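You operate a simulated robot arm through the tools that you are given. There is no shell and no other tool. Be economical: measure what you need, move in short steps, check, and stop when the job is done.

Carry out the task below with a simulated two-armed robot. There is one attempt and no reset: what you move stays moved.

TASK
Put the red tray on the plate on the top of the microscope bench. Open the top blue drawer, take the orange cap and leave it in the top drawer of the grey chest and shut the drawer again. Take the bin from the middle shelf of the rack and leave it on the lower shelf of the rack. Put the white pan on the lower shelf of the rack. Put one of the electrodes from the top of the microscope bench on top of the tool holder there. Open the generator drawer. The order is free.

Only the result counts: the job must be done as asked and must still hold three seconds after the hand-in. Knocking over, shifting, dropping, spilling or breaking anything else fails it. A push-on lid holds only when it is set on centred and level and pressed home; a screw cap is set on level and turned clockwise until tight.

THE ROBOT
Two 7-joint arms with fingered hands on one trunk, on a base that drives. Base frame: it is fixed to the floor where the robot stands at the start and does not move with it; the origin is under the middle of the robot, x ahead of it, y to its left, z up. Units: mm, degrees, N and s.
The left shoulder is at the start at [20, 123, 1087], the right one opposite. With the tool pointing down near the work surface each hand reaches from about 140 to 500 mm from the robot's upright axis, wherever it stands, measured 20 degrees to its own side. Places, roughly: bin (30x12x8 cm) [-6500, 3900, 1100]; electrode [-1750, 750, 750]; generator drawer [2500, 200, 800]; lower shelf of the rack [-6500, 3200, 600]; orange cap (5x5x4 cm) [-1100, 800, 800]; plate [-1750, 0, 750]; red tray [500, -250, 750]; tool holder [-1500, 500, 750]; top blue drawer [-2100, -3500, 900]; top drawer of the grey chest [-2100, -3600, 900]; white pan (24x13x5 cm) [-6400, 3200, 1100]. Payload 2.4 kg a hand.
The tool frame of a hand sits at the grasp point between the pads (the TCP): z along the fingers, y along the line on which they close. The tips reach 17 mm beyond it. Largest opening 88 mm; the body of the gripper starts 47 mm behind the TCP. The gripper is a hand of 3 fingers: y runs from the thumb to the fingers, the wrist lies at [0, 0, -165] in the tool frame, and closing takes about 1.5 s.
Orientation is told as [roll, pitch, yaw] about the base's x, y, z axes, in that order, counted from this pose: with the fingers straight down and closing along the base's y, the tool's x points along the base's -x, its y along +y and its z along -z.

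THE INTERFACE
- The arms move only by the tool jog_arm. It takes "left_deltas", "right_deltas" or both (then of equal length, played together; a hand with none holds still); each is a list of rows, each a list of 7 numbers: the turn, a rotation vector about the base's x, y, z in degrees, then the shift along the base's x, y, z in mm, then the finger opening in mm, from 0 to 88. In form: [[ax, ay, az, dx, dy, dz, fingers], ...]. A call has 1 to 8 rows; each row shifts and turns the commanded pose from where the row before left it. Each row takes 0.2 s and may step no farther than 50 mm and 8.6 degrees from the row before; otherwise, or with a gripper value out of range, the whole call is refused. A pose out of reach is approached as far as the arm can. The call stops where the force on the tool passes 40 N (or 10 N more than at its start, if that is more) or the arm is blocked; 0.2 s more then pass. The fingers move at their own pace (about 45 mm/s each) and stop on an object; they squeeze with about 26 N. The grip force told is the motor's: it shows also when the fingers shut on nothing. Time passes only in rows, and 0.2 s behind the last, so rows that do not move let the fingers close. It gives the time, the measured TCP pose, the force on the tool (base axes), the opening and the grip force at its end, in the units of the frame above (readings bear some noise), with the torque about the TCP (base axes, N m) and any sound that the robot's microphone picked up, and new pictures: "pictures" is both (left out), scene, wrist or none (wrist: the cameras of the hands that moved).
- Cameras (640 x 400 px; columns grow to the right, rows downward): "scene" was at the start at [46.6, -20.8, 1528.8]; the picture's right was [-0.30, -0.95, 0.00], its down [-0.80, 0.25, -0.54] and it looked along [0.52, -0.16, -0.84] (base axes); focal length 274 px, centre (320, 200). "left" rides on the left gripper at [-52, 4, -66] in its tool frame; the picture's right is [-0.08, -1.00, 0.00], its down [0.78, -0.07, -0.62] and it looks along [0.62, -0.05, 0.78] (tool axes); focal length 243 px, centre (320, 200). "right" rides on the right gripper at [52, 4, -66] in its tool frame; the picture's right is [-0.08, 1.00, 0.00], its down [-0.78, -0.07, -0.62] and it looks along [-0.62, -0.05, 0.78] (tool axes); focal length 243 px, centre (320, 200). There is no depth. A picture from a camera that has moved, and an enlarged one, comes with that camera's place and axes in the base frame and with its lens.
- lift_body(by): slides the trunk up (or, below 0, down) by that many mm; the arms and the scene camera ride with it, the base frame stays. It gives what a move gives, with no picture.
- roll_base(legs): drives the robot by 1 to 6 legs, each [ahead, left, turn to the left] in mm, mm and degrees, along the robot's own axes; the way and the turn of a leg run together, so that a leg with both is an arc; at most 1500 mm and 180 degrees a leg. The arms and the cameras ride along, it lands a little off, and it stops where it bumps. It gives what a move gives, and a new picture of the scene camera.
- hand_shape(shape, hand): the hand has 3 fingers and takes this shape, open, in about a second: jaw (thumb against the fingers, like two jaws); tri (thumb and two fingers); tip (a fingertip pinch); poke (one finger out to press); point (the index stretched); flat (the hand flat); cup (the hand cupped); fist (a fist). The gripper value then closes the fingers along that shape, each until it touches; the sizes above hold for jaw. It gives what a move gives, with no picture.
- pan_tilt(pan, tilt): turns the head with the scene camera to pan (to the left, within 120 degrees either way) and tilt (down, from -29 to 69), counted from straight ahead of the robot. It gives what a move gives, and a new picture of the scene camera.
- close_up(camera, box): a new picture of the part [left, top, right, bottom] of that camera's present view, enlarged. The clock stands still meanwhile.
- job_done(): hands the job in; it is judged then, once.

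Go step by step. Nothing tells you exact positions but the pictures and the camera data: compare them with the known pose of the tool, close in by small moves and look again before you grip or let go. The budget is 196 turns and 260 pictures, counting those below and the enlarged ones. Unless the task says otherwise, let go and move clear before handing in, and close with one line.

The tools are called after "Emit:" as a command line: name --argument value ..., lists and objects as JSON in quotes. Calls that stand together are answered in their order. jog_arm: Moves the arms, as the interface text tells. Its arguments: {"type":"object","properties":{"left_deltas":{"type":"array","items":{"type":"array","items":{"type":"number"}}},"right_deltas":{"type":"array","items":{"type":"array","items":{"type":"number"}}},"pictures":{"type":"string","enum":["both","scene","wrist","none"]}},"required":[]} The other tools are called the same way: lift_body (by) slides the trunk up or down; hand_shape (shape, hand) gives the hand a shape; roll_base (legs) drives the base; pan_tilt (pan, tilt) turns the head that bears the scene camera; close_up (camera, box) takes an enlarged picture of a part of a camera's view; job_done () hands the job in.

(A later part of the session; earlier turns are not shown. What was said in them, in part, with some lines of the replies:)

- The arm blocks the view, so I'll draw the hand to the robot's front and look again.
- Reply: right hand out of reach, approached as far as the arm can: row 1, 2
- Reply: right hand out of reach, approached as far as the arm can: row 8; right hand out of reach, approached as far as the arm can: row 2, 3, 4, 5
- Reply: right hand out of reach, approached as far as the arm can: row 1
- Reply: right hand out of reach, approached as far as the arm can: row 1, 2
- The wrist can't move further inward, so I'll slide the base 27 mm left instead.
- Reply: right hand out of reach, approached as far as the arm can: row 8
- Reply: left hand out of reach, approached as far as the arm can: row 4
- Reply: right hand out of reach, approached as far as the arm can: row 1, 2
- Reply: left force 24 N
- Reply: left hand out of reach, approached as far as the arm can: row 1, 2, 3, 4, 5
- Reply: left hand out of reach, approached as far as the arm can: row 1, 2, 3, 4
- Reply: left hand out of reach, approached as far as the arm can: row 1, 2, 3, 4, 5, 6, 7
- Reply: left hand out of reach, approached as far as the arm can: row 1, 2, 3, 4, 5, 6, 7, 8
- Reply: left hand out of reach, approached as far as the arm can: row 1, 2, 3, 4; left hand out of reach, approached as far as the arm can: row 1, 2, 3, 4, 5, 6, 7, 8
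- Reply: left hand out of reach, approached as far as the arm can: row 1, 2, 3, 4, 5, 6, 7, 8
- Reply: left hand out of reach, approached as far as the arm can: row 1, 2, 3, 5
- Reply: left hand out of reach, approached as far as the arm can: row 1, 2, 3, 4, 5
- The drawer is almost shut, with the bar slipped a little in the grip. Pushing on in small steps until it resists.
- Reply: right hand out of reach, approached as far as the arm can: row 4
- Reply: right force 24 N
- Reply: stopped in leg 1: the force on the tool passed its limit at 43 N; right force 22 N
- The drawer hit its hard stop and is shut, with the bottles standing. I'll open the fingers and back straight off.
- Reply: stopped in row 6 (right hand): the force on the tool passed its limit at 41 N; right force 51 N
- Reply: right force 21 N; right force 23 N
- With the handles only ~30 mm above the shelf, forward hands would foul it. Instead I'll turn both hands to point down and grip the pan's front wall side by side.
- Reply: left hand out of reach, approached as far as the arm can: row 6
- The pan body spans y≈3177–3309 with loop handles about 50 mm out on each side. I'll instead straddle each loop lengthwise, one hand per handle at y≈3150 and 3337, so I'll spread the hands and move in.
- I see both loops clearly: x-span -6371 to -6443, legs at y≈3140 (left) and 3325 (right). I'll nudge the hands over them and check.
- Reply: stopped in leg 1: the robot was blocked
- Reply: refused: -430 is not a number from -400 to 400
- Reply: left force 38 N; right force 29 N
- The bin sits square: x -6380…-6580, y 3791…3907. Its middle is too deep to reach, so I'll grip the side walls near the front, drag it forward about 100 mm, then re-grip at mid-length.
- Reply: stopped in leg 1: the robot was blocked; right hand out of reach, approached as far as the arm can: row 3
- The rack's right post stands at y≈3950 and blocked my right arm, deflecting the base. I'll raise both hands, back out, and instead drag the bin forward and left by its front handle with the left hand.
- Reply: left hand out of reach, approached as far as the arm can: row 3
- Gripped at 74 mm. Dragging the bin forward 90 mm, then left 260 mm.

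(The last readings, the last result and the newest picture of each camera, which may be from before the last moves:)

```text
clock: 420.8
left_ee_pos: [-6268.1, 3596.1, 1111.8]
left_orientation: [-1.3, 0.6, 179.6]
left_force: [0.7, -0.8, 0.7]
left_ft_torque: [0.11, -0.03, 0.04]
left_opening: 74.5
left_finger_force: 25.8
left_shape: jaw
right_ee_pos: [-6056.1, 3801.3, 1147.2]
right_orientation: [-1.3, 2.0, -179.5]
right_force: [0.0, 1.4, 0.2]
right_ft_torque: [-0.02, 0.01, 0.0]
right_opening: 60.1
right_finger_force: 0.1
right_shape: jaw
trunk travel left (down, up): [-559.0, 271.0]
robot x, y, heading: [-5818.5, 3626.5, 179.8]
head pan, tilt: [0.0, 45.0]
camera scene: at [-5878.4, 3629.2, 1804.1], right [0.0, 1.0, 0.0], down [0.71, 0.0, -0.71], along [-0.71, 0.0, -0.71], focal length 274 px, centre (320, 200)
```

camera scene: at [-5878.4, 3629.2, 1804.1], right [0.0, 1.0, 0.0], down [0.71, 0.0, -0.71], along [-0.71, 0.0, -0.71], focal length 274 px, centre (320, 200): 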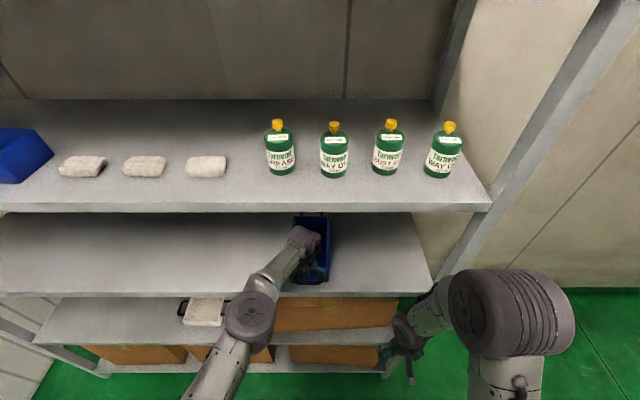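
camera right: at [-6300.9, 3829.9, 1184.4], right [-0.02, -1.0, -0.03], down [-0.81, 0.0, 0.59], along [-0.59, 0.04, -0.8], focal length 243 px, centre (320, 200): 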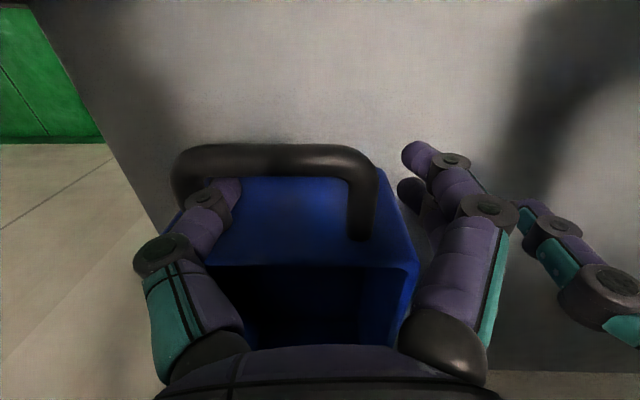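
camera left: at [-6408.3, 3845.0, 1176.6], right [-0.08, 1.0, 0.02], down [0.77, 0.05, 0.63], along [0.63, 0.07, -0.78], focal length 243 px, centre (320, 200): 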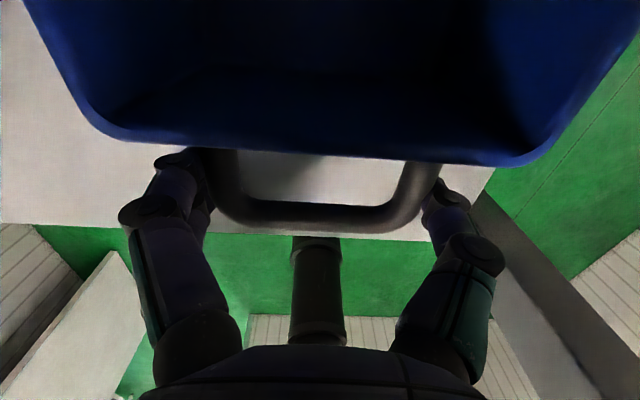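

The bin came along to y≈3595 with its front wall near x≈-6294. I'll release, back out, and set both hands 116 mm apart to grip its side walls at mid-length.

Emit:
jog_arm --left_deltas '[[0, 0, 0, 0, 0, 0, 88], [0, 0, 0, 0, 0, 0, 88], [0, 0, 0, 0, 0, 0, 88], [0, 0, 0, 0, 0, 15, 88], [0, 0, 0, 0, 0, 28, 88]]' --pictures "none"

Emit:
roll_base --legs '[[-150, 0, 0], [0, 31, 0.2]]'

Emit:
jog_arm --left_deltas '[[0, 0, 0, 0, -10, 0, 60], [0, 0, 0, 5, -10, 0, 60], [0, 0, 0, 5, -8, 0, 60], [0, 0, 0, 5, 0, 0, 60], [0, 0, 0, 0, 0, 0, 60], [0, 0, 0, 0, 0, 0, 60]]' --right_deltas '[[1.4, -2, 0, -40, -20, 2, 60], [0, 0, 0, -40, -20, 2, 60], [0, 0, 0, -40, -20, 2, 60], [0, 0, 0, -40, -20, 2, 60], [0, 0, 0, -35, -20, 0, 60], [0, 0, 0, 0, -17, 0, 60]]' --pictures "scene"

Emit:
close_up --camera "scene" --box '[220, 120, 420, 245]'

```text
clock: 422.0
left_ee_pos: [-6267.4, 3594.4, 1156.0]
left_orientation: [-1.2, 0.5, 179.7]
left_force: [-0.1, 0.0, 0.6]
left_ft_torque: [0.03, 0.02, -0.01]
left_opening: 87.9
left_finger_force: 0.1
left_shape: jaw
right_ee_pos: [-6057.4, 3800.4, 1148.4]
right_orientation: [-1.4, 2.1, -179.5]
right_force: [0.1, 0.5, 0.0]
right_ft_torque: [0.02, -0.03, 0.01]
right_opening: 59.8
right_finger_force: 0.1
right_shape: jaw
trunk travel left (down, up): [-559.0, 271.0]
robot x, y, heading: [-5817.4, 3628.6, 179.9]
head pan, tilt: [0.0, 45.0]
```

```text
clock: 423.9
left_ee_pos: [-6116.6, 3561.0, 1157.0]
left_orientation: [-1.3, 0.7, 179.7]
left_force: [-0.2, 0.3, -0.8]
left_ft_torque: [0.01, -0.01, 0.01]
left_opening: 87.9
left_finger_force: 0.1
left_shape: jaw
right_ee_pos: [-5906.4, 3768.5, 1148.6]
right_orientation: [-1.3, 1.9, -179.3]
right_force: [-0.3, -0.6, -0.6]
right_ft_torque: [0.04, 0.01, 0.02]
right_opening: 60.1
right_finger_force: 0.1
right_shape: jaw
trunk travel left (down, up): [-559.0, 271.0]
robot x, y, heading: [-5665.4, 3598.1, -179.8]
head pan, tilt: [0.0, 45.0]
camera scene: at [-5727.1, 3596.0, 1804.1], right [0.0, 1.0, 0.0], down [0.71, 0.0, -0.71], along [-0.71, 0.0, -0.71], focal length 274 px, centre (320, 200)
```

scene: 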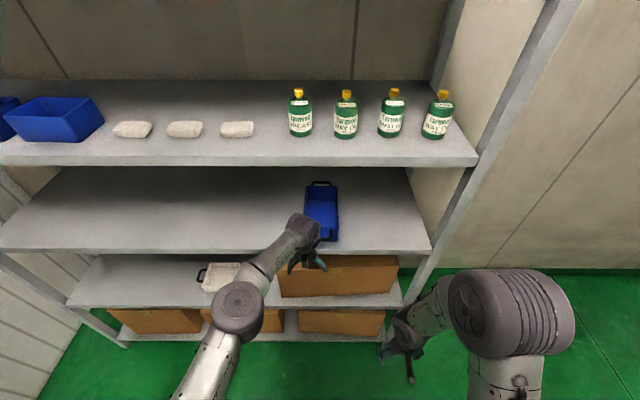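

```text
clock: 425.3
left_ee_pos: [-6103.9, 3534.9, 1156.2]
left_orientation: [-1.2, 0.6, 179.8]
left_force: [0.0, 0.3, -0.3]
left_ft_torque: [0.0, -0.02, 0.01]
left_opening: 60.4
left_finger_force: 0.0
left_shape: jaw
right_ee_pos: [-6100.2, 3650.1, 1154.6]
right_orientation: [-2.8, 4.3, -179.2]
right_force: [-0.7, -1.2, 0.5]
right_ft_torque: [0.0, 0.0, 0.0]
right_opening: 60.0
right_finger_force: 0.0
right_shape: jaw
trunk travel left (down, up): [-559.0, 271.0]
robot x, y, heading: [-5663.7, 3600.3, -180.1]
head pan, tilt: [0.0, 45.0]
camera scene: at [-5726.9, 3597.5, 1804.1], right [0.0, 1.0, 0.0], down [0.71, 0.0, -0.71], along [-0.71, 0.0, -0.71], focal length 274 px, centre (320, 200)
```

scene: 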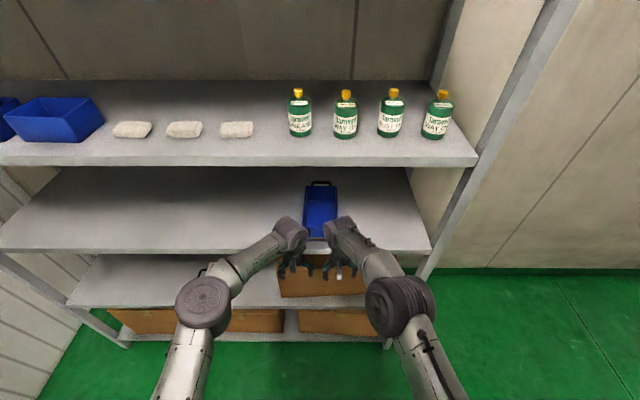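

```text
3.20 times, centred on (320, 182) of scene
camera zoom: at [-5726.9, 3597.5, 1804.1], right [0.0, 1.0, 0.0], down [0.71, 0.0, -0.71], along [-0.71, 0.0, -0.71], focal length 876 px, centre (320, 256)
```

zoom: 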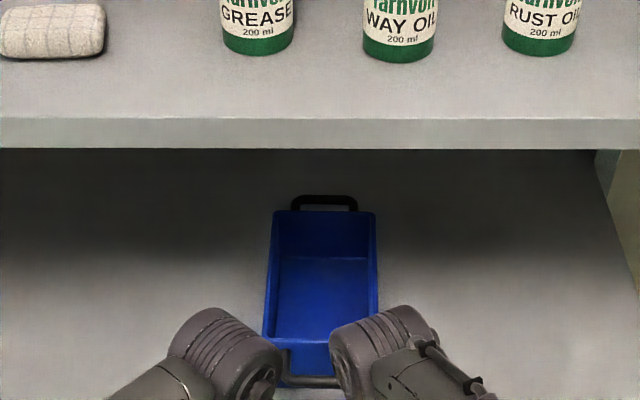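

The bin spans y 3541–3660 with its middle at x≈-6382. I'll level both hands, shift 8 mm and move in.

Emit:
jog_arm --left_deltas '[[-1.2, 0.6, 0, 0, 0, 0, 60], [0, 0, 0, 0, 0, 0, 60]]' --right_deltas '[[-2.8, 4.3, -0.5, 0, 1, 2, 60], [0, 0, 0, 0, 0, 0, 60]]' --pictures "none"

Emit:
roll_base --legs '[[0, -8, 0], [250, 0, 0]]'

Emit:
jog_arm --left_deltas '[[0, 0, 0, 0, 0, 0, 60]]' --right_deltas '[[0, 0, 0, 0, 0, 0, 60]]' --pictures "wrist"

```text
clock: 425.9
left_ee_pos: [-6104.7, 3534.3, 1155.6]
left_orientation: [0.1, 0.0, 179.9]
left_force: [-0.1, 0.2, 0.3]
left_ft_torque: [0.02, 0.04, 0.01]
left_opening: 60.1
left_finger_force: 0.0
left_shape: jaw
right_ee_pos: [-6101.5, 3650.9, 1155.5]
right_orientation: [0.0, -0.4, -179.8]
right_force: [-0.4, 0.6, -0.5]
right_ft_torque: [-0.03, -0.03, 0.03]
right_opening: 60.2
right_finger_force: 0.1
right_shape: jaw
trunk travel left (down, up): [-559.0, 271.0]
robot x, y, heading: [-5663.5, 3595.9, -179.8]
head pan, tilt: [0.0, 45.0]
```

```text
clock: 428.0
left_ee_pos: [-6315.0, 3518.3, 1161.9]
left_orientation: [0.5, -0.4, -177.2]
left_force: [-0.6, 0.5, -1.3]
left_ft_torque: [-0.02, 0.02, 0.01]
left_opening: 60.2
left_finger_force: 0.1
left_shape: jaw
right_ee_pos: [-6313.0, 3638.9, 1161.9]
right_orientation: [0.6, -0.4, -176.7]
right_force: [-0.4, -0.7, 1.2]
right_ft_torque: [0.02, -0.03, -0.01]
right_opening: 60.0
right_finger_force: 0.0
right_shape: jaw
trunk travel left (down, up): [-559.0, 271.0]
robot x, y, heading: [-5890.1, 3599.2, -176.9]
head pan, tilt: [0.0, 45.0]
camera scene: at [-5926.2, 3640.0, 1806.9], right [-0.05, 1.0, -0.02], down [0.7, 0.02, -0.72], along [-0.72, -0.06, -0.7], focal length 274 px, centre (320, 200)
```

scene: 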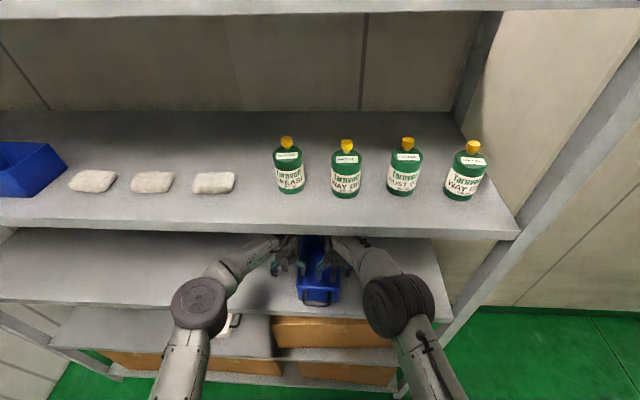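

```text
clock: 428.4
left_ee_pos: [-6331.6, 3483.6, 1147.9]
left_orientation: [-1.2, 0.6, -178.1]
left_force: [0.4, 0.6, -1.0]
left_ft_torque: [-0.04, -0.01, 0.01]
left_opening: 60.0
left_finger_force: 0.1
left_shape: jaw
right_ee_pos: [-6328.2, 3603.3, 1148.6]
right_orientation: [-1.1, 1.3, -177.5]
right_force: [-0.8, -0.1, 2.9]
right_ft_torque: [-0.01, -0.04, -0.02]
right_opening: 60.1
right_finger_force: 0.0
right_shape: jaw
trunk travel left (down, up): [-559.0, 271.0]
robot x, y, heading: [-5887.8, 3586.6, -177.9]
head pan, tilt: [0.0, 45.0]
camera right: at [-6276.7, 3599.7, 1216.3], right [-0.04, -1.0, -0.02], down [-0.8, 0.02, 0.6], along [-0.6, 0.04, -0.8], focal length 243 px, centre (320, 200)
camera left: at [-6384.7, 3475.9, 1212.8], right [-0.12, 0.99, 0.02], down [0.77, 0.08, 0.63], along [0.62, 0.09, -0.78], focal length 243 px, centre (320, 200)
```

right: 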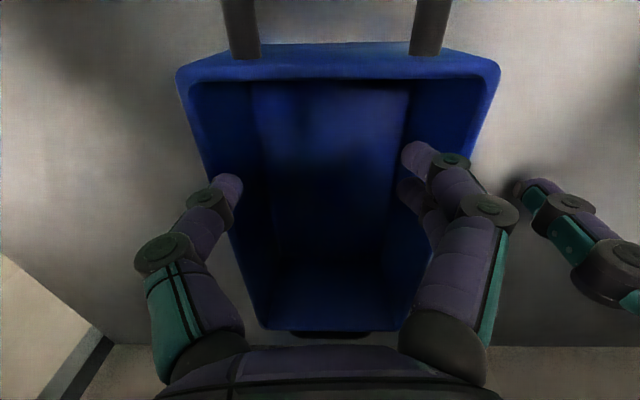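
left: 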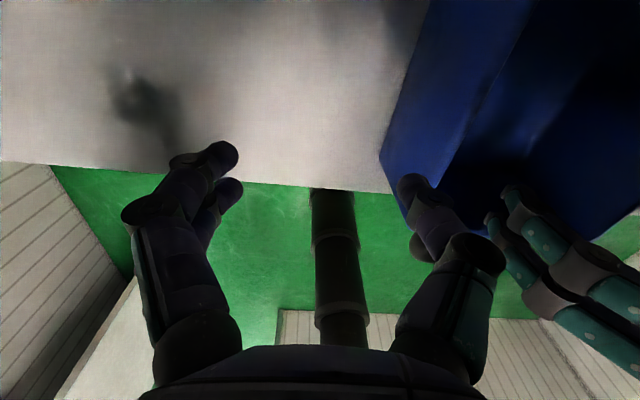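

The base met something and swung about 3° left; the bin hasn't moved. I'll look down at the base front to see what blocks it.

Emit:
pan_tilt --pan 25 --tilt 69

```text
clock: 429.3
left_ee_pos: [-6325.6, 3486.1, 1152.1]
left_orientation: [-1.2, 0.2, -177.1]
left_force: [-0.4, 0.0, 0.0]
left_ft_torque: [-0.02, -0.01, -0.01]
left_opening: 60.2
left_finger_force: 0.0
left_shape: jaw
right_ee_pos: [-6321.7, 3605.8, 1154.0]
right_orientation: [-1.1, 0.7, -176.5]
right_force: [-0.1, 0.2, 0.7]
right_ft_torque: [0.01, 0.02, -0.01]
right_opening: 59.8
right_finger_force: 0.0
right_shape: jaw
trunk travel left (down, up): [-559.0, 271.0]
robot x, y, heading: [-5888.7, 3596.6, -176.8]
head pan, tilt: [25.0, 68.8]
camera scene: at [-5911.7, 3565.4, 1774.9], right [-0.47, 0.88, 0.01], down [0.82, 0.44, -0.36], along [-0.32, -0.17, -0.93], focal length 274 px, centre (320, 200)
```

scene: 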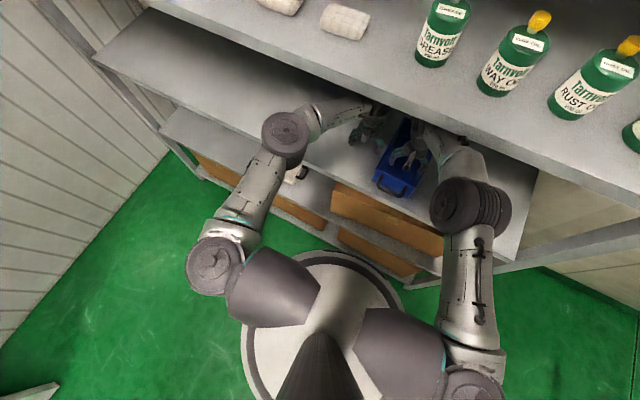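

The base front is against the boxes on the bottom shelf. I'll back off at once, straighten, and re-align the hands with the bin's side walls.

Emit:
roll_base --legs '[[-40, 0, 0], [0, 0, -3.2], [0, -30, 0]]'

Emit:
jog_arm --left_deltas '[[0, 0, 0, 0, 0, 0, 60]]' --right_deltas '[[0, 0, 0, 0, 0, 0, 60]]' --pictures "wrist"

```text
clock: 431.0
left_ee_pos: [-6293.4, 3549.6, 1150.4]
left_orientation: [-0.9, 0.4, 179.6]
left_force: [-1.1, -0.2, -0.6]
left_ft_torque: [-0.02, 0.0, 0.01]
left_opening: 60.2
left_finger_force: 0.1
left_shape: jaw
right_ee_pos: [-6285.7, 3669.3, 1154.3]
right_orientation: [-0.6, 0.5, -179.9]
right_force: [-0.2, -0.8, -0.5]
right_ft_torque: [0.02, -0.01, -0.02]
right_opening: 60.1
right_finger_force: 0.1
right_shape: jaw
trunk travel left (down, up): [-559.0, 271.0]
robot x, y, heading: [-5848.2, 3628.7, 179.8]
head pan, tilt: [25.0, 68.8]
camera scene: at [-5879.2, 3609.1, 1775.2], right [-0.42, 0.91, 0.0], down [0.85, 0.39, -0.36], along [-0.33, -0.15, -0.93], focal length 274 px, centre (320, 200)
```

scene: 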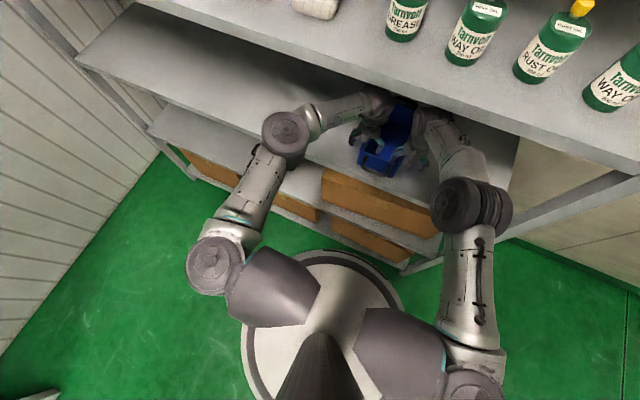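

```text
clock: 431.4
left_ee_pos: [-6294.1, 3546.8, 1149.9]
left_orientation: [-0.9, 0.4, 179.7]
left_force: [-0.1, -0.6, 0.5]
left_ft_torque: [0.03, -0.01, -0.01]
left_opening: 60.2
left_finger_force: 0.0
left_shape: jaw
right_ee_pos: [-6285.8, 3665.9, 1153.8]
right_orientation: [-0.8, 0.5, -179.8]
right_force: [0.5, 0.5, 0.1]
right_ft_torque: [0.03, 0.0, -0.02]
right_opening: 59.8
right_finger_force: 0.1
right_shape: jaw
trunk travel left (down, up): [-559.0, 271.0]
robot x, y, heading: [-5844.3, 3629.1, 180.0]
head pan, tilt: [25.0, 68.8]
camera right: at [-6235.0, 3662.0, 1221.3], right [-0.08, -1.0, -0.01], down [-0.79, 0.06, 0.62], along [-0.61, 0.06, -0.79], focal length 243 px, centre (320, 200)
camera left: at [-6346.4, 3542.4, 1215.3], right [-0.08, 1.0, 0.02], down [0.78, 0.05, 0.63], along [0.63, 0.06, -0.78], focal length 243 px, centre (320, 200)
```

right: 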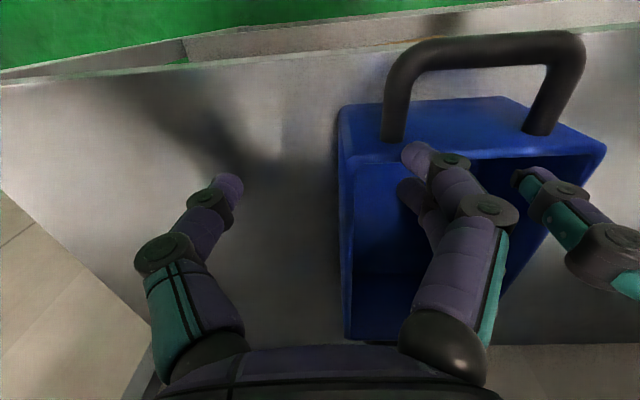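
left: 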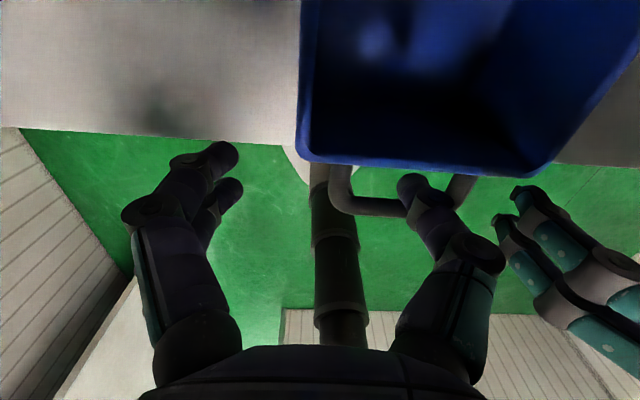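

The bin walls are at y≈3540 and 3658. I'll roll 22 mm in, set the hands onto the walls and lower to straddle them.

Emit:
roll_base --legs '[[22, 0, 0]]'

Emit:
jog_arm --left_deltas '[[-0.9, 0.4, 0, -5, -5, 0, 60], [0, 0, 0, 0, 0, -15, 60], [0, 0, 0, 0, 0, -15, 60], [0, 0, 0, 0, 0, 0, 60]]' --right_deltas '[[-0.8, 0.5, 0, -12, -10, 0, 60], [0, 0, 0, 0, 0, -17, 60], [0, 0, 0, 0, 0, -17, 60], [0, 0, 0, 0, 0, 0, 60]]' --pictures "wrist"

```text
clock: 432.2
left_ee_pos: [-6317.1, 3548.3, 1149.3]
left_orientation: [-1.0, 0.4, 179.7]
left_force: [-0.8, -0.1, 0.2]
left_ft_torque: [0.02, -0.01, 0.01]
left_opening: 60.1
left_finger_force: 0.2
left_shape: jaw
right_ee_pos: [-6308.2, 3667.6, 1154.7]
right_orientation: [-0.8, 0.6, -179.9]
right_force: [-0.2, -0.4, 0.0]
right_ft_torque: [-0.02, -0.02, 0.02]
right_opening: 59.8
right_finger_force: 0.1
right_shape: jaw
trunk travel left (down, up): [-559.0, 271.0]
robot x, y, heading: [-5868.8, 3629.5, 179.8]
head pan, tilt: [25.0, 68.8]
camera scene: at [-5902.0, 3606.8, 1775.2], right [-0.42, 0.91, 0.0], down [0.85, 0.39, -0.36], along [-0.33, -0.15, -0.93], focal length 274 px, centre (320, 200)
```

scene: 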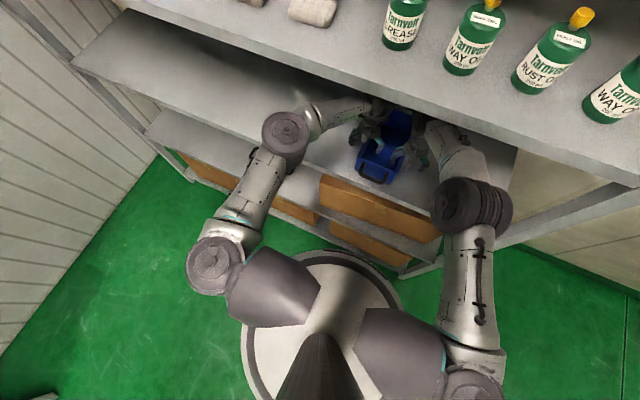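

```text
clock: 433.2
left_ee_pos: [-6320.2, 3543.5, 1120.4]
left_orientation: [0.0, -0.1, 179.6]
left_force: [-0.1, 0.4, -0.2]
left_ft_torque: [0.03, -0.05, 0.01]
left_opening: 60.2
left_finger_force: 0.2
left_shape: jaw
right_ee_pos: [-6319.5, 3658.5, 1120.2]
right_orientation: [0.0, -0.1, -179.9]
right_force: [-0.1, -0.1, 1.0]
right_ft_torque: [-0.02, 0.01, 0.0]
right_opening: 60.2
right_finger_force: 0.2
right_shape: jaw
trunk travel left (down, up): [-559.0, 271.0]
robot x, y, heading: [-5866.5, 3630.5, 179.9]
head pan, tilt: [25.0, 68.8]
camera right: at [-6269.1, 3654.5, 1186.4], right [-0.08, -1.0, 0.0], down [-0.78, 0.06, 0.62], along [-0.62, 0.05, -0.78], focal length 243 px, centre (320, 200)
camera left: at [-6372.9, 3539.2, 1185.8], right [-0.08, 1.0, 0.0], down [0.78, 0.06, 0.62], along [0.62, 0.05, -0.78], focal length 243 px, centre (320, 200)
```

right: 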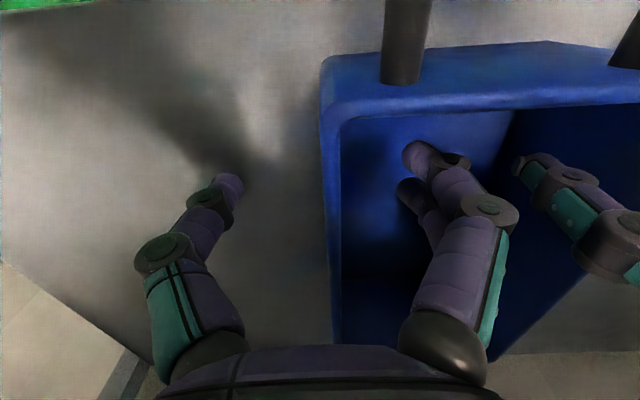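
left: 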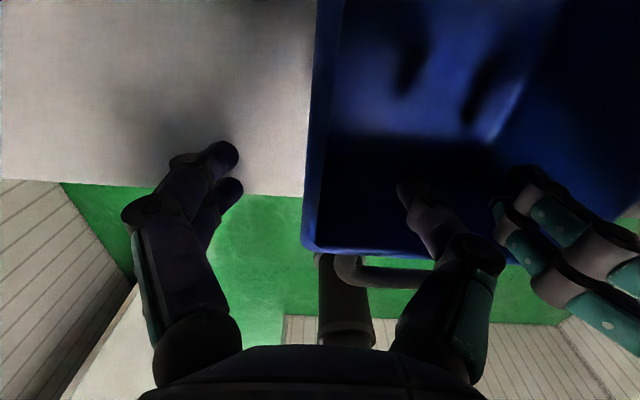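

Both walls are straddled. Lower 8 mm more, close, then drag the bin back 70 mm.

Emit:
jog_arm --left_deltas '[[0, 0, 0, 0, 0, -8, 60], [0, 0, 0, 0, 0, 0, 0], [0, 0, 0, 0, 0, 0, 0], [0, 0, 0, 0, 0, 0, 0], [0, 0, 0, 0, 0, 0, 0], [0, 0, 0, 0, 0, 0, 0]]' --right_deltas '[[0, 0, 0, 0, 0, -8, 60], [0, 0, 0, 0, 0, 0, 0], [0, 0, 0, 0, 0, 0, 0], [0, 0, 0, 0, 0, 0, 0], [0, 0, 0, 0, 0, 0, 0], [0, 0, 0, 0, 0, 0, 0]]' --pictures "none"

Emit:
roll_base --legs '[[-70, 0, 0]]'

```text
clock: 434.6
left_ee_pos: [-6321.5, 3543.4, 1111.8]
left_orientation: [-0.1, 0.1, 179.6]
left_force: [1.7, -1.3, 0.4]
left_ft_torque: [-0.03, 0.01, -0.01]
left_opening: 0.4
left_finger_force: 26.0
left_shape: jaw
right_ee_pos: [-6320.1, 3658.7, 1113.4]
right_orientation: [0.0, 0.0, -179.9]
right_force: [-0.1, -1.6, 0.1]
right_ft_torque: [-0.01, 0.03, -0.01]
right_opening: 0.8
right_finger_force: 26.3
right_shape: jaw
trunk travel left (down, up): [-559.0, 271.0]
robot x, y, heading: [-5866.8, 3630.7, 179.8]
head pan, tilt: [25.0, 68.8]
```

```text
clock: 435.6
left_ee_pos: [-6250.4, 3542.7, 1114.1]
left_orientation: [-0.2, 0.0, 179.6]
left_force: [0.2, 0.8, 0.8]
left_ft_torque: [-0.07, -0.04, 0.01]
left_opening: 0.7
left_finger_force: 26.2
left_shape: jaw
right_ee_pos: [-6248.5, 3658.7, 1112.8]
right_orientation: [0.0, -0.1, -179.9]
right_force: [-0.2, 0.3, -0.1]
right_ft_torque: [-0.01, 0.0, -0.01]
right_opening: 0.9
right_finger_force: 25.8
right_shape: jaw
trunk travel left (down, up): [-559.0, 271.0]
robot x, y, heading: [-5801.6, 3630.7, 179.8]
head pan, tilt: [25.0, 68.8]
camera scene: at [-5829.8, 3606.8, 1775.2], right [-0.42, 0.91, 0.0], down [0.85, 0.39, -0.36], along [-0.33, -0.15, -0.93], focal length 274 px, centre (320, 200)
```

scene: 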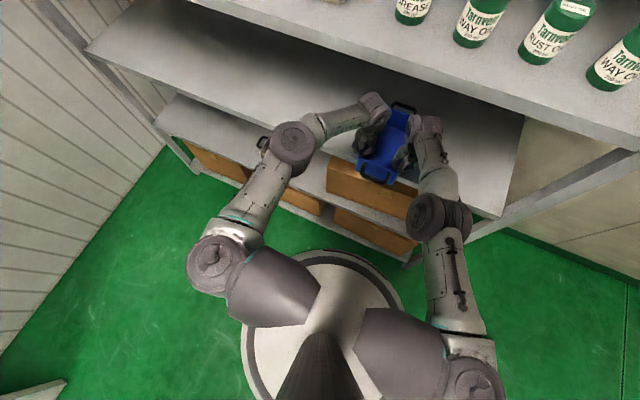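

The bin followed; its middle is now near x≈-6318. I'll release, raise, roll ahead 66 mm and re-grip at mid-length.

Emit:
jog_arm --left_deltas '[[0, 0, 0, 0, 0, 0, 60], [0, 0, 0, 0, 0, 0, 60], [0, 0, 0, 0, 0, 0, 60], [0, 0, 0, 0, 0, 20, 60], [0, 0, 0, 0, 0, 22, 60]]' --right_deltas '[[0, 0, 0, 0, 0, 0, 60], [0, 0, 0, 0, 0, 0, 60], [0, 0, 0, 0, 0, 0, 60], [0, 0, 0, 0, 0, 20, 60], [0, 0, 0, 0, 0, 22, 60]]' --pictures "none"

Emit:
roll_base --legs '[[66, 0, 0]]'

Emit:
jog_arm --left_deltas '[[0, 0, 0, 0, 0, -18, 60], [0, 0, 0, 0, 0, -18, 60], [0, 0, 0, 0, 0, 0, 60]]' --right_deltas '[[0, 0, 0, 0, 0, -18, 60], [0, 0, 0, 0, 0, -18, 60], [0, 0, 0, 0, 0, 0, 60]]' --pictures "wrist"

```text
clock: 436.9
left_ee_pos: [-6250.4, 3544.9, 1156.3]
left_orientation: [-0.1, 0.0, 179.6]
left_force: [-0.2, -0.2, 0.4]
left_ft_torque: [-0.02, 0.02, 0.04]
left_opening: 59.9
left_finger_force: 0.1
left_shape: jaw
right_ee_pos: [-6250.2, 3658.4, 1154.9]
right_orientation: [0.0, 0.1, -180.0]
right_force: [0.5, 0.1, 0.5]
right_ft_torque: [0.01, -0.02, 0.0]
right_opening: 59.8
right_finger_force: 0.0
right_shape: jaw
trunk travel left (down, up): [-559.0, 271.0]
robot x, y, heading: [-5799.5, 3629.9, 179.9]
head pan, tilt: [25.0, 68.8]
```

```text
clock: 437.8
left_ee_pos: [-6319.2, 3544.5, 1155.6]
left_orientation: [-0.2, 0.0, 179.6]
left_force: [0.2, 0.0, -0.3]
left_ft_torque: [0.02, 0.02, -0.01]
left_opening: 59.8
left_finger_force: 0.0
left_shape: jaw
right_ee_pos: [-6318.2, 3659.3, 1153.8]
right_orientation: [0.0, 0.1, -180.0]
right_force: [-0.7, 0.4, 1.1]
right_ft_torque: [0.01, 0.0, 0.01]
right_opening: 59.8
right_finger_force: 0.0
right_shape: jaw
trunk travel left (down, up): [-559.0, 271.0]
robot x, y, heading: [-5867.1, 3629.9, 179.9]
head pan, tilt: [25.0, 68.8]
camera scene: at [-5900.7, 3607.1, 1775.2], right [-0.42, 0.91, 0.0], down [0.85, 0.39, -0.36], along [-0.33, -0.15, -0.93], focal length 274 px, centre (320, 200)
```

scene: 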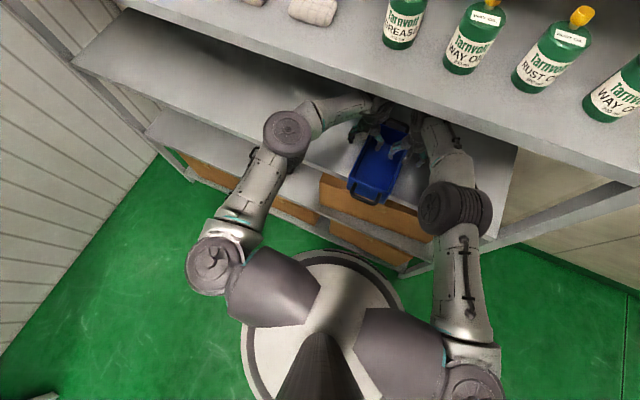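

```text
clock: 438.6
left_ee_pos: [-6317.1, 3547.4, 1118.7]
left_orientation: [-0.1, 0.1, 179.6]
left_force: [-0.6, 0.8, 0.4]
left_ft_torque: [0.0, -0.04, 0.04]
left_opening: 60.0
left_finger_force: 0.0
left_shape: jaw
right_ee_pos: [-6314.8, 3657.7, 1117.9]
right_orientation: [0.0, 0.0, -179.9]
right_force: [-0.1, -0.4, 0.3]
right_ft_torque: [-0.03, 0.0, 0.01]
right_opening: 60.0
right_finger_force: 0.1
right_shape: jaw
trunk travel left (down, up): [-559.0, 271.0]
robot x, y, heading: [-5867.2, 3627.0, 179.8]
head pan, tilt: [25.0, 68.8]
camera right: at [-6264.4, 3654.4, 1184.4], right [-0.08, -1.0, 0.0], down [-0.78, 0.07, 0.62], along [-0.62, 0.05, -0.78], focal length 243 px, centre (320, 200)
camera left: at [-6368.5, 3542.0, 1184.1], right [-0.08, 1.0, 0.0], down [0.78, 0.06, 0.62], along [0.62, 0.05, -0.78], focal length 243 px, centre (320, 200)
```

right: 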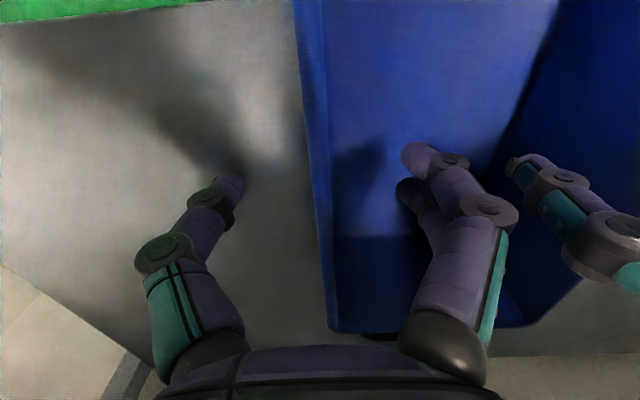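
left: 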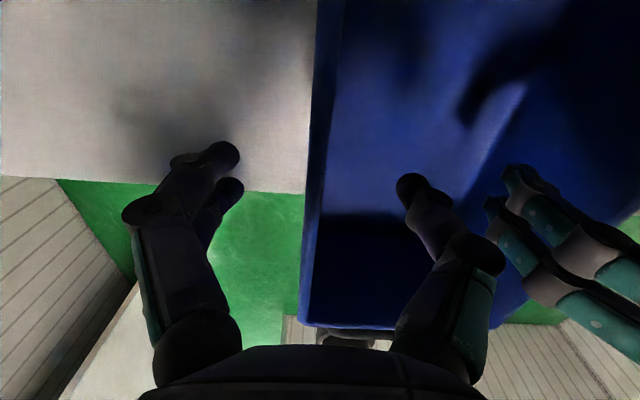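

Straddled at mid-length. Lower a little, close both hands and lift 30 mm as a test.

Emit:
jog_arm --left_deltas '[[0, 0, 0, 0, 0, -8, 60], [0, 0, 0, 0, 0, 0, 0], [0, 0, 0, 0, 0, 0, 0], [0, 0, 0, 0, 0, 0, 0], [0, 0, 0, 0, 0, 0, 0], [0, 0, 0, 0, 0, 0, 0]]' --right_deltas '[[0, 0, 0, 0, 0, -8, 60], [0, 0, 0, 0, 0, 0, 0], [0, 0, 0, 0, 0, 0, 0], [0, 0, 0, 0, 0, 0, 0], [0, 0, 0, 0, 0, 0, 0], [0, 0, 0, 0, 0, 0, 0]]' --pictures "none"

Emit:
jog_arm --left_deltas '[[0, 0, 0, 0, 0, 10, 0], [0, 0, 0, 0, 0, 10, 0], [0, 0, 0, 0, 0, 10, 0], [0, 0, 0, 0, 0, 0, 0]]' --right_deltas '[[0, 0, 0, 0, 0, 10, 0], [0, 0, 0, 0, 0, 10, 0], [0, 0, 0, 0, 0, 10, 0], [0, 0, 0, 0, 0, 0, 0]]' --pictures "both"

```text
clock: 440.0
left_ee_pos: [-6316.3, 3545.8, 1110.2]
left_orientation: [-0.1, 0.1, 179.6]
left_force: [0.4, -0.2, 0.1]
left_ft_torque: [-0.02, 0.02, 0.01]
left_opening: 0.9
left_finger_force: 26.0
left_shape: jaw
right_ee_pos: [-6316.9, 3658.2, 1109.9]
right_orientation: [0.0, 0.0, -179.9]
right_force: [-0.2, -0.5, 0.7]
right_ft_torque: [-0.05, 0.01, 0.03]
right_opening: 0.6
right_finger_force: 26.4
right_shape: jaw
trunk travel left (down, up): [-559.0, 271.0]
robot x, y, heading: [-5867.9, 3632.7, 179.7]
head pan, tilt: [25.0, 68.8]
```

```text
clock: 441.0
left_ee_pos: [-6317.1, 3544.4, 1141.5]
left_orientation: [-0.1, 0.0, 179.7]
left_force: [0.0, 1.5, -1.8]
left_ft_torque: [0.0, -0.02, -0.02]
left_opening: 0.6
left_finger_force: 26.1
left_shape: jaw
right_ee_pos: [-6317.5, 3658.8, 1140.4]
right_orientation: [0.1, -0.1, -180.0]
right_force: [-0.4, -2.0, -1.7]
right_ft_torque: [-0.01, -0.01, 0.02]
right_opening: 0.5
right_finger_force: 26.1
right_shape: jaw
trunk travel left (down, up): [-559.0, 271.0]
robot x, y, heading: [-5868.0, 3626.6, 179.7]
head pan, tilt: [25.0, 68.8]
camera scene: at [-5898.2, 3607.0, 1775.2], right [-0.42, 0.91, 0.0], down [0.85, 0.39, -0.36], along [-0.33, -0.15, -0.93], focal length 274 px, centre (320, 200)
camera right: at [-6265.1, 3654.0, 1207.0], right [-0.08, -1.0, 0.0], down [-0.78, 0.07, 0.62], along [-0.62, 0.05, -0.78], focal length 243 px, centre (320, 200)
camera left: at [-6369.0, 3540.0, 1206.0], right [-0.08, 1.0, 0.0], down [0.78, 0.06, 0.62], along [0.62, 0.05, -0.78], focal length 243 px, centre (320, 200)
```

scene: 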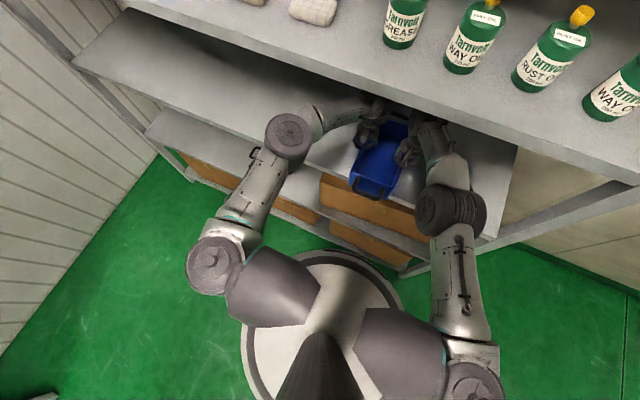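
right: 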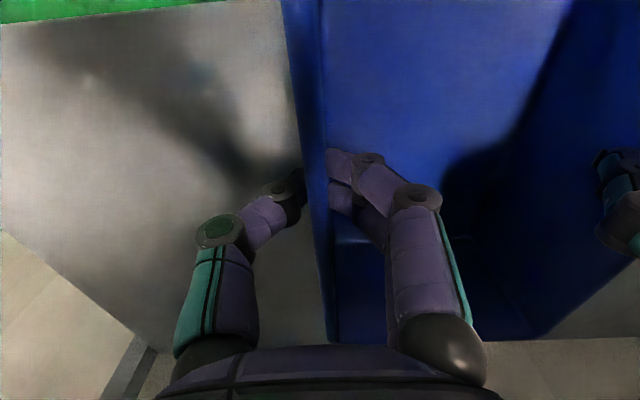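
left: 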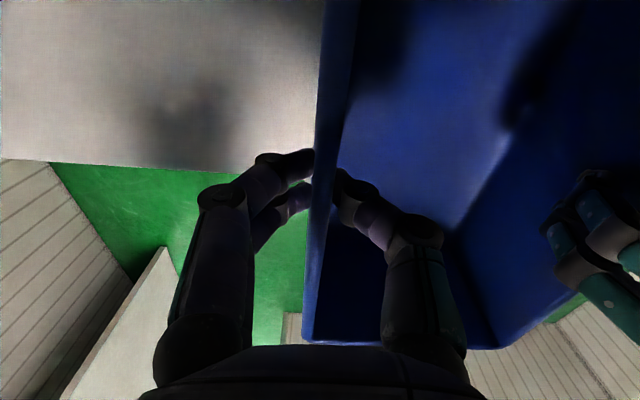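

The bin is up, level and light. I'll back out, slide left to y≈2835 and lower the trunk to the lower shelf's level.

Emit:
roll_base --legs '[[-285, 0, 0], [0, 767, 0]]'

Emit:
lift_body --by -390

Emit:
lift_body --by -40

Emit:
pan_tilt --pan 0 --tilt 45

```text
clock: 446.7
left_ee_pos: [-6024.0, 2786.1, 1141.4]
left_orientation: [-0.1, 0.0, -179.7]
left_force: [0.0, 2.8, -3.3]
left_ft_torque: [0.05, 0.02, 0.0]
left_opening: 0.5
left_finger_force: 26.1
left_shape: jaw
right_ee_pos: [-6024.3, 2900.1, 1139.8]
right_orientation: [-0.1, -0.1, -179.4]
right_force: [0.6, -2.9, -1.4]
right_ft_torque: [-0.05, -0.03, -0.02]
right_opening: 0.5
right_finger_force: 26.1
right_shape: jaw
trunk travel left (down, up): [-559.0, 271.0]
robot x, y, heading: [-5572.4, 2878.5, -179.7]
head pan, tilt: [25.0, 68.8]
camera scene: at [-5605.6, 2852.7, 1775.2], right [-0.43, 0.9, 0.0], down [0.84, 0.4, -0.36], along [-0.33, -0.15, -0.93], focal length 274 px, centre (320, 200)
```

scene: 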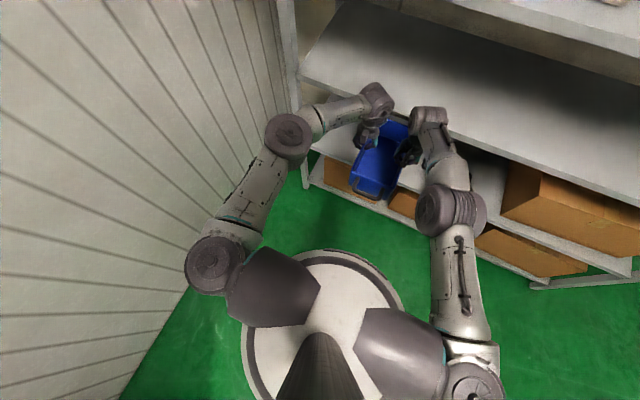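

```text
clock: 450.5
left_ee_pos: [-6022.3, 2786.4, 750.4]
left_orientation: [0.0, 0.0, -179.9]
left_force: [-0.9, 2.1, -1.9]
left_ft_torque: [0.02, 0.03, -0.03]
left_opening: 0.5
left_finger_force: 26.2
left_shape: jaw
right_ee_pos: [-6024.2, 2900.5, 750.3]
right_orientation: [0.0, 0.0, -179.4]
right_force: [-0.3, -1.9, -1.8]
right_ft_torque: [-0.07, -0.03, -0.03]
right_opening: 0.4
right_finger_force: 26.4
right_shape: jaw
trunk travel left (down, up): [-169.0, 661.0]
robot x, y, heading: [-5574.2, 2878.1, -179.6]
head pan, tilt: [25.0, 68.8]
```

```text
clock: 451.3
left_ee_pos: [-6024.1, 2786.6, 710.8]
left_orientation: [-0.2, 0.0, -179.9]
left_force: [-0.8, 2.8, -2.8]
left_ft_torque: [0.02, 0.0, -0.01]
left_opening: 0.2
left_finger_force: 26.3
left_shape: jaw
right_ee_pos: [-6024.7, 2900.4, 710.4]
right_orientation: [0.0, 0.0, -179.4]
right_force: [-0.6, -1.9, -1.9]
right_ft_torque: [-0.04, 0.01, -0.05]
right_opening: 0.3
right_finger_force: 26.1
right_shape: jaw
trunk travel left (down, up): [-129.0, 701.0]
robot x, y, heading: [-5574.8, 2879.4, -179.9]
head pan, tilt: [25.0, 68.8]
```

```text
clock: 452.2
left_ee_pos: [-6022.0, 2786.6, 711.8]
left_orientation: [-0.1, 0.0, -179.8]
left_force: [0.7, 3.2, -3.4]
left_ft_torque: [0.01, 0.02, 0.0]
left_opening: 0.4
left_finger_force: 25.7
left_shape: jaw
right_ee_pos: [-6025.5, 2899.8, 710.5]
right_orientation: [0.1, -0.1, -179.5]
right_force: [-0.2, -2.2, -1.8]
right_ft_torque: [-0.05, -0.02, -0.01]
right_opening: 0.6
right_finger_force: 25.9
right_shape: jaw
trunk travel left (down, up): [-129.0, 701.0]
robot x, y, heading: [-5574.8, 2877.8, -179.7]
head pan, tilt: [0.0, 45.0]
camera scene: at [-5636.1, 2876.7, 1374.0], right [-0.01, 1.0, 0.0], down [0.71, 0.01, -0.71], along [-0.71, 0.0, -0.71], focal length 274 px, centre (320, 200)
```

scene: 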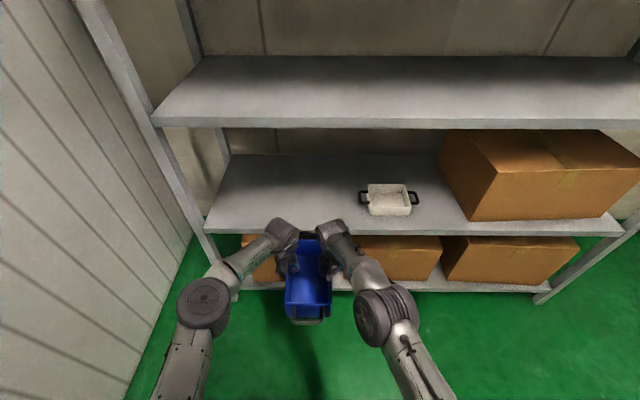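

Clear on both sides. Moving in 290 mm, then lowering.

Emit:
roll_base --legs '[[290, 0, 0]]'

Emit:
roll_base --legs '[[20, 0, 0]]'

Emit:
lift_body --by -40

```text
clock: 454.2
left_ee_pos: [-6318.2, 2780.9, 712.0]
left_orientation: [-0.1, -0.1, -179.4]
left_force: [0.0, 2.0, -3.2]
left_ft_torque: [0.02, 0.01, 0.02]
left_opening: 0.3
left_finger_force: 26.1
left_shape: jaw
right_ee_pos: [-6318.6, 2893.9, 710.7]
right_orientation: [0.1, -0.1, -178.8]
right_force: [-0.2, -3.0, -1.7]
right_ft_torque: [-0.08, 0.01, -0.01]
right_opening: 0.5
right_finger_force: 25.8
right_shape: jaw
trunk travel left (down, up): [-129.0, 701.0]
robot x, y, heading: [-5869.3, 2873.9, -179.4]
head pan, tilt: [0.0, 45.0]
camera scene: at [-5931.5, 2873.4, 1374.0], right [-0.01, 1.0, 0.0], down [0.71, 0.01, -0.71], along [-0.71, -0.01, -0.71], focal length 274 px, centre (320, 200)
```

scene: 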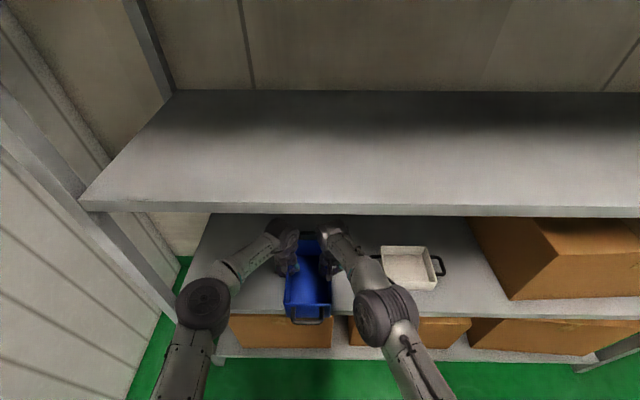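

```text
clock: 455.0
left_ee_pos: [-6337.6, 2780.4, 710.9]
left_orientation: [0.0, 0.2, -179.4]
left_force: [0.2, 1.9, -2.6]
left_ft_torque: [0.01, -0.01, -0.01]
left_opening: 0.8
left_finger_force: 25.9
left_shape: jaw
right_ee_pos: [-6340.3, 2895.0, 710.4]
right_orientation: [0.2, 0.0, -179.0]
right_force: [0.2, -1.3, -1.1]
right_ft_torque: [-0.02, -0.03, 0.02]
right_opening: 0.3
right_finger_force: 26.6
right_shape: jaw
trunk travel left (down, up): [-129.0, 701.0]
robot x, y, heading: [-5887.7, 2870.9, -179.0]
head pan, tilt: [0.0, 45.0]
camera scene: at [-5951.6, 2873.1, 1374.0], right [-0.01, 1.0, 0.0], down [0.71, 0.01, -0.71], along [-0.71, -0.01, -0.71], focal length 274 px, centre (320, 200)
```

scene: 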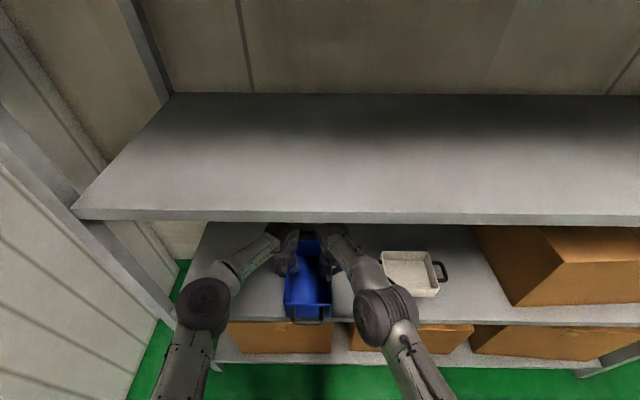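

```text
clock: 455.8
left_ee_pos: [-6338.1, 2780.6, 671.0]
left_orientation: [-0.1, 0.1, -179.3]
left_force: [0.7, -0.1, -1.6]
left_ft_torque: [-0.02, 0.0, 0.06]
left_opening: 0.4
left_finger_force: 25.5
left_shape: jaw
right_ee_pos: [-6339.1, 2894.2, 671.8]
right_orientation: [0.1, 0.0, -178.9]
right_force: [0.4, -0.9, -1.7]
right_ft_torque: [-0.04, 0.0, 0.03]
right_opening: 0.4
right_finger_force: 25.8
right_shape: jaw
trunk travel left (down, up): [-89.0, 741.0]
robot x, y, heading: [-5891.7, 2877.8, -178.9]
head pan, tilt: [0.0, 45.0]
```

The bin body is fully over the shelf. Lowering in small steps to contact.

Emit:
jog_arm --left_deltas '[[0, 0, 0, 0, 0, -3, 0], [0, 0, 0, 0, 0, -3, 0], [0, 0, 0, 0, 0, -3, 0], [0, 0, 0, 0, 0, -3, 0], [0, 0, 0, 0, 0, -3, 0], [0, 0, 0, 0, 0, -3, 0], [0, 0, 0, 0, 0, 0, 0]]' --right_deltas '[[0, 0, 0, 0, 0, -3, 0], [0, 0, 0, 0, 0, -3, 0], [0, 0, 0, 0, 0, -3, 0], [0, 0, 0, 0, 0, -3, 0], [0, 0, 0, 0, 0, -3, 0], [0, 0, 0, 0, 0, -3, 0], [0, 0, 0, 0, 0, 0, 0]]' --pictures "none"

```text
clock: 456.8
left_ee_pos: [-6337.5, 2780.4, 666.2]
left_orientation: [-0.4, -0.8, -179.3]
left_force: [0.2, -1.3, 25.8]
left_ft_torque: [-0.09, -0.01, -0.03]
left_opening: 4.4
left_finger_force: 26.1
left_shape: jaw
right_ee_pos: [-6340.4, 2893.3, 667.4]
right_orientation: [0.2, -1.0, -179.0]
right_force: [8.3, 1.3, 26.0]
right_ft_torque: [0.0, -0.08, -0.01]
right_opening: 4.5
right_finger_force: 26.1
right_shape: jaw
trunk travel left (down, up): [-89.0, 741.0]
robot x, y, heading: [-5889.2, 2870.9, -179.0]
head pan, tilt: [0.0, 45.0]
stopped in row 4 (left hand): the force on the tool passed its limit at 42 N (the readings are from after the stop); the commanded pose is now the measured one
```

Contact. Easing up 2 mm and opening both hands.

Emit:
jog_arm --left_deltas '[[0, 0, 0, 0, 0, 2, 0], [0, 0, 0, 0, 0, 0, 30], [0, 0, 0, 0, 0, 0, 60], [0, 0, 0, 0, 0, 0, 60], [0, 0, 0, 0, 0, 0, 60]]' --right_deltas '[[0, 0, 0, 0, 0, 2, 0], [0, 0, 0, 0, 0, 0, 30], [0, 0, 0, 0, 0, 0, 60], [0, 0, 0, 0, 0, 0, 60], [0, 0, 0, 0, 0, 0, 60]]' --pictures "wrist"

```text
clock: 458.0
left_ee_pos: [-6339.4, 2781.5, 665.4]
left_orientation: [-0.3, -0.3, -179.5]
left_force: [-0.2, 0.7, 0.8]
left_ft_torque: [0.0, -0.01, 0.01]
left_opening: 59.8
left_finger_force: 0.1
left_shape: jaw
right_ee_pos: [-6342.2, 2893.9, 664.5]
right_orientation: [0.2, -0.4, -178.9]
right_force: [0.4, -0.1, -0.3]
right_ft_torque: [-0.04, 0.0, -0.02]
right_opening: 59.6
right_finger_force: 0.0
right_shape: jaw
trunk travel left (down, up): [-89.0, 741.0]
robot x, y, heading: [-5886.6, 2874.6, -179.3]
head pan, tilt: [0.0, 45.0]
camera right: at [-6289.2, 2890.9, 730.8], right [-0.07, -1.0, 0.0], down [-0.78, 0.05, 0.63], along [-0.63, 0.04, -0.78], focal length 243 px, centre (320, 200)
camera left: at [-6391.0, 2775.2, 730.1], right [-0.1, 1.0, 0.0], down [0.78, 0.07, 0.62], along [0.61, 0.06, -0.79], focal length 243 px, centre (320, 200)
```

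right: 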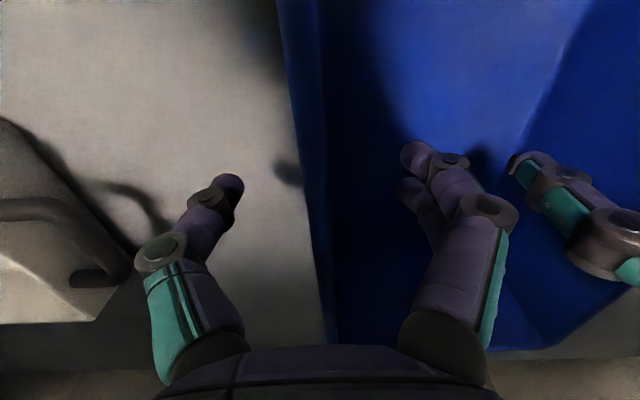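
left: 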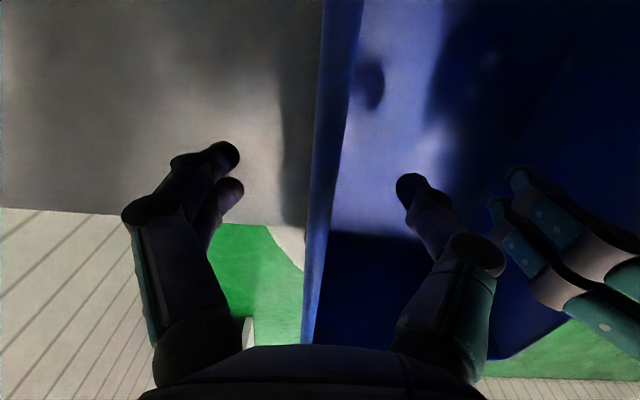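

Free. Raise the trunk 120 mm straight up, then back away and check the shelf.

Emit:
lift_body --by 120

Emit:
roll_base --legs '[[-450, 0, 0]]'

Emit:
close_up --camera "scene" --box '[180, 80, 500, 290]'

```text
clock: 459.5
left_ee_pos: [-6340.1, 2780.6, 783.9]
left_orientation: [-0.2, -0.3, -179.5]
left_force: [0.3, -0.7, -0.3]
left_ft_torque: [-0.02, 0.0, 0.02]
left_opening: 59.7
left_finger_force: 0.0
left_shape: jaw
right_ee_pos: [-6339.9, 2894.2, 781.2]
right_orientation: [0.1, -0.1, -179.0]
right_force: [-0.4, 0.3, 0.0]
right_ft_torque: [0.03, -0.01, 0.01]
right_opening: 59.8
right_finger_force: 0.1
right_shape: jaw
trunk travel left (down, up): [-209.0, 621.0]
robot x, y, heading: [-5891.1, 2875.1, -179.3]
head pan, tilt: [0.0, 45.0]
```

```text
clock: 462.2
left_ee_pos: [-5890.0, 2787.3, 786.1]
left_orientation: [-0.2, -0.3, -179.6]
left_force: [-0.5, -0.8, -0.1]
left_ft_torque: [0.0, 0.0, -0.01]
left_opening: 59.8
left_finger_force: 0.1
left_shape: jaw
right_ee_pos: [-5889.6, 2900.2, 785.9]
right_orientation: [0.1, -0.5, -179.1]
right_force: [-0.8, 0.2, 0.4]
right_ft_torque: [0.02, 0.0, 0.02]
right_opening: 59.7
right_finger_force: 0.0
right_shape: jaw
trunk travel left (down, up): [-209.0, 621.0]
robot x, y, heading: [-5440.8, 2878.8, -179.3]
head pan, tilt: [0.0, 45.0]
camera scene: at [-5500.2, 2878.9, 1454.1], right [-0.01, 1.0, 0.0], down [0.71, 0.01, -0.71], along [-0.71, -0.01, -0.71], focal length 274 px, centre (320, 200)
```

scene: 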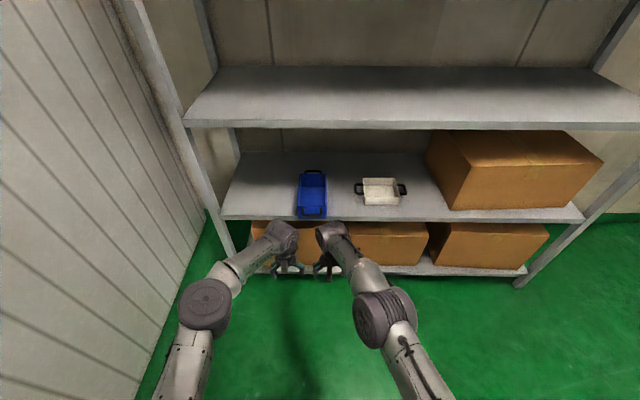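

```text
1.90 times, centred on (340, 185) of scene
camera zoom: at [-5500.2, 2878.9, 1454.1], right [-0.01, 1.0, 0.0], down [0.71, 0.01, -0.71], along [-0.71, -0.01, -0.71], focal length 522 px, centre (282, 229)
```

zoom: 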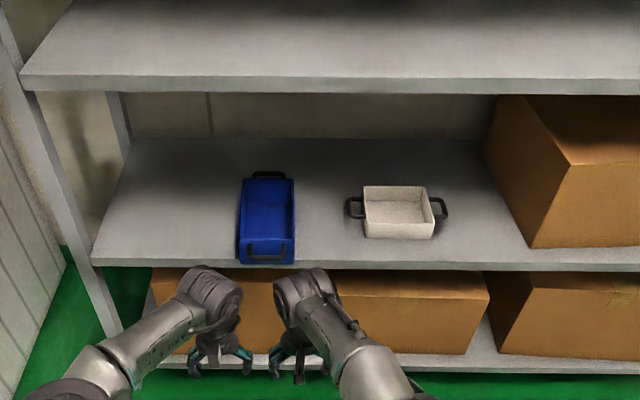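

Both the bin and the pan rest on the lower shelf, and the other jobs looked good when I last saw them. I'm clear of everything, so I hand the job in.

Emit:
job_done

```text
The job is handed in.
```

I've handed the job in with all six parts done: tray on the plate, cap in the shut top drawer of the grey chest, bin and pan on the lower shelf, electrode on the tool holder, generator drawer open. The tray overhangs one end of the plate by about 15 mm, and the base bumped the rack or its bottom-shelf boxes three times while I fetched the bin and pan, though I saw nothing out of place.
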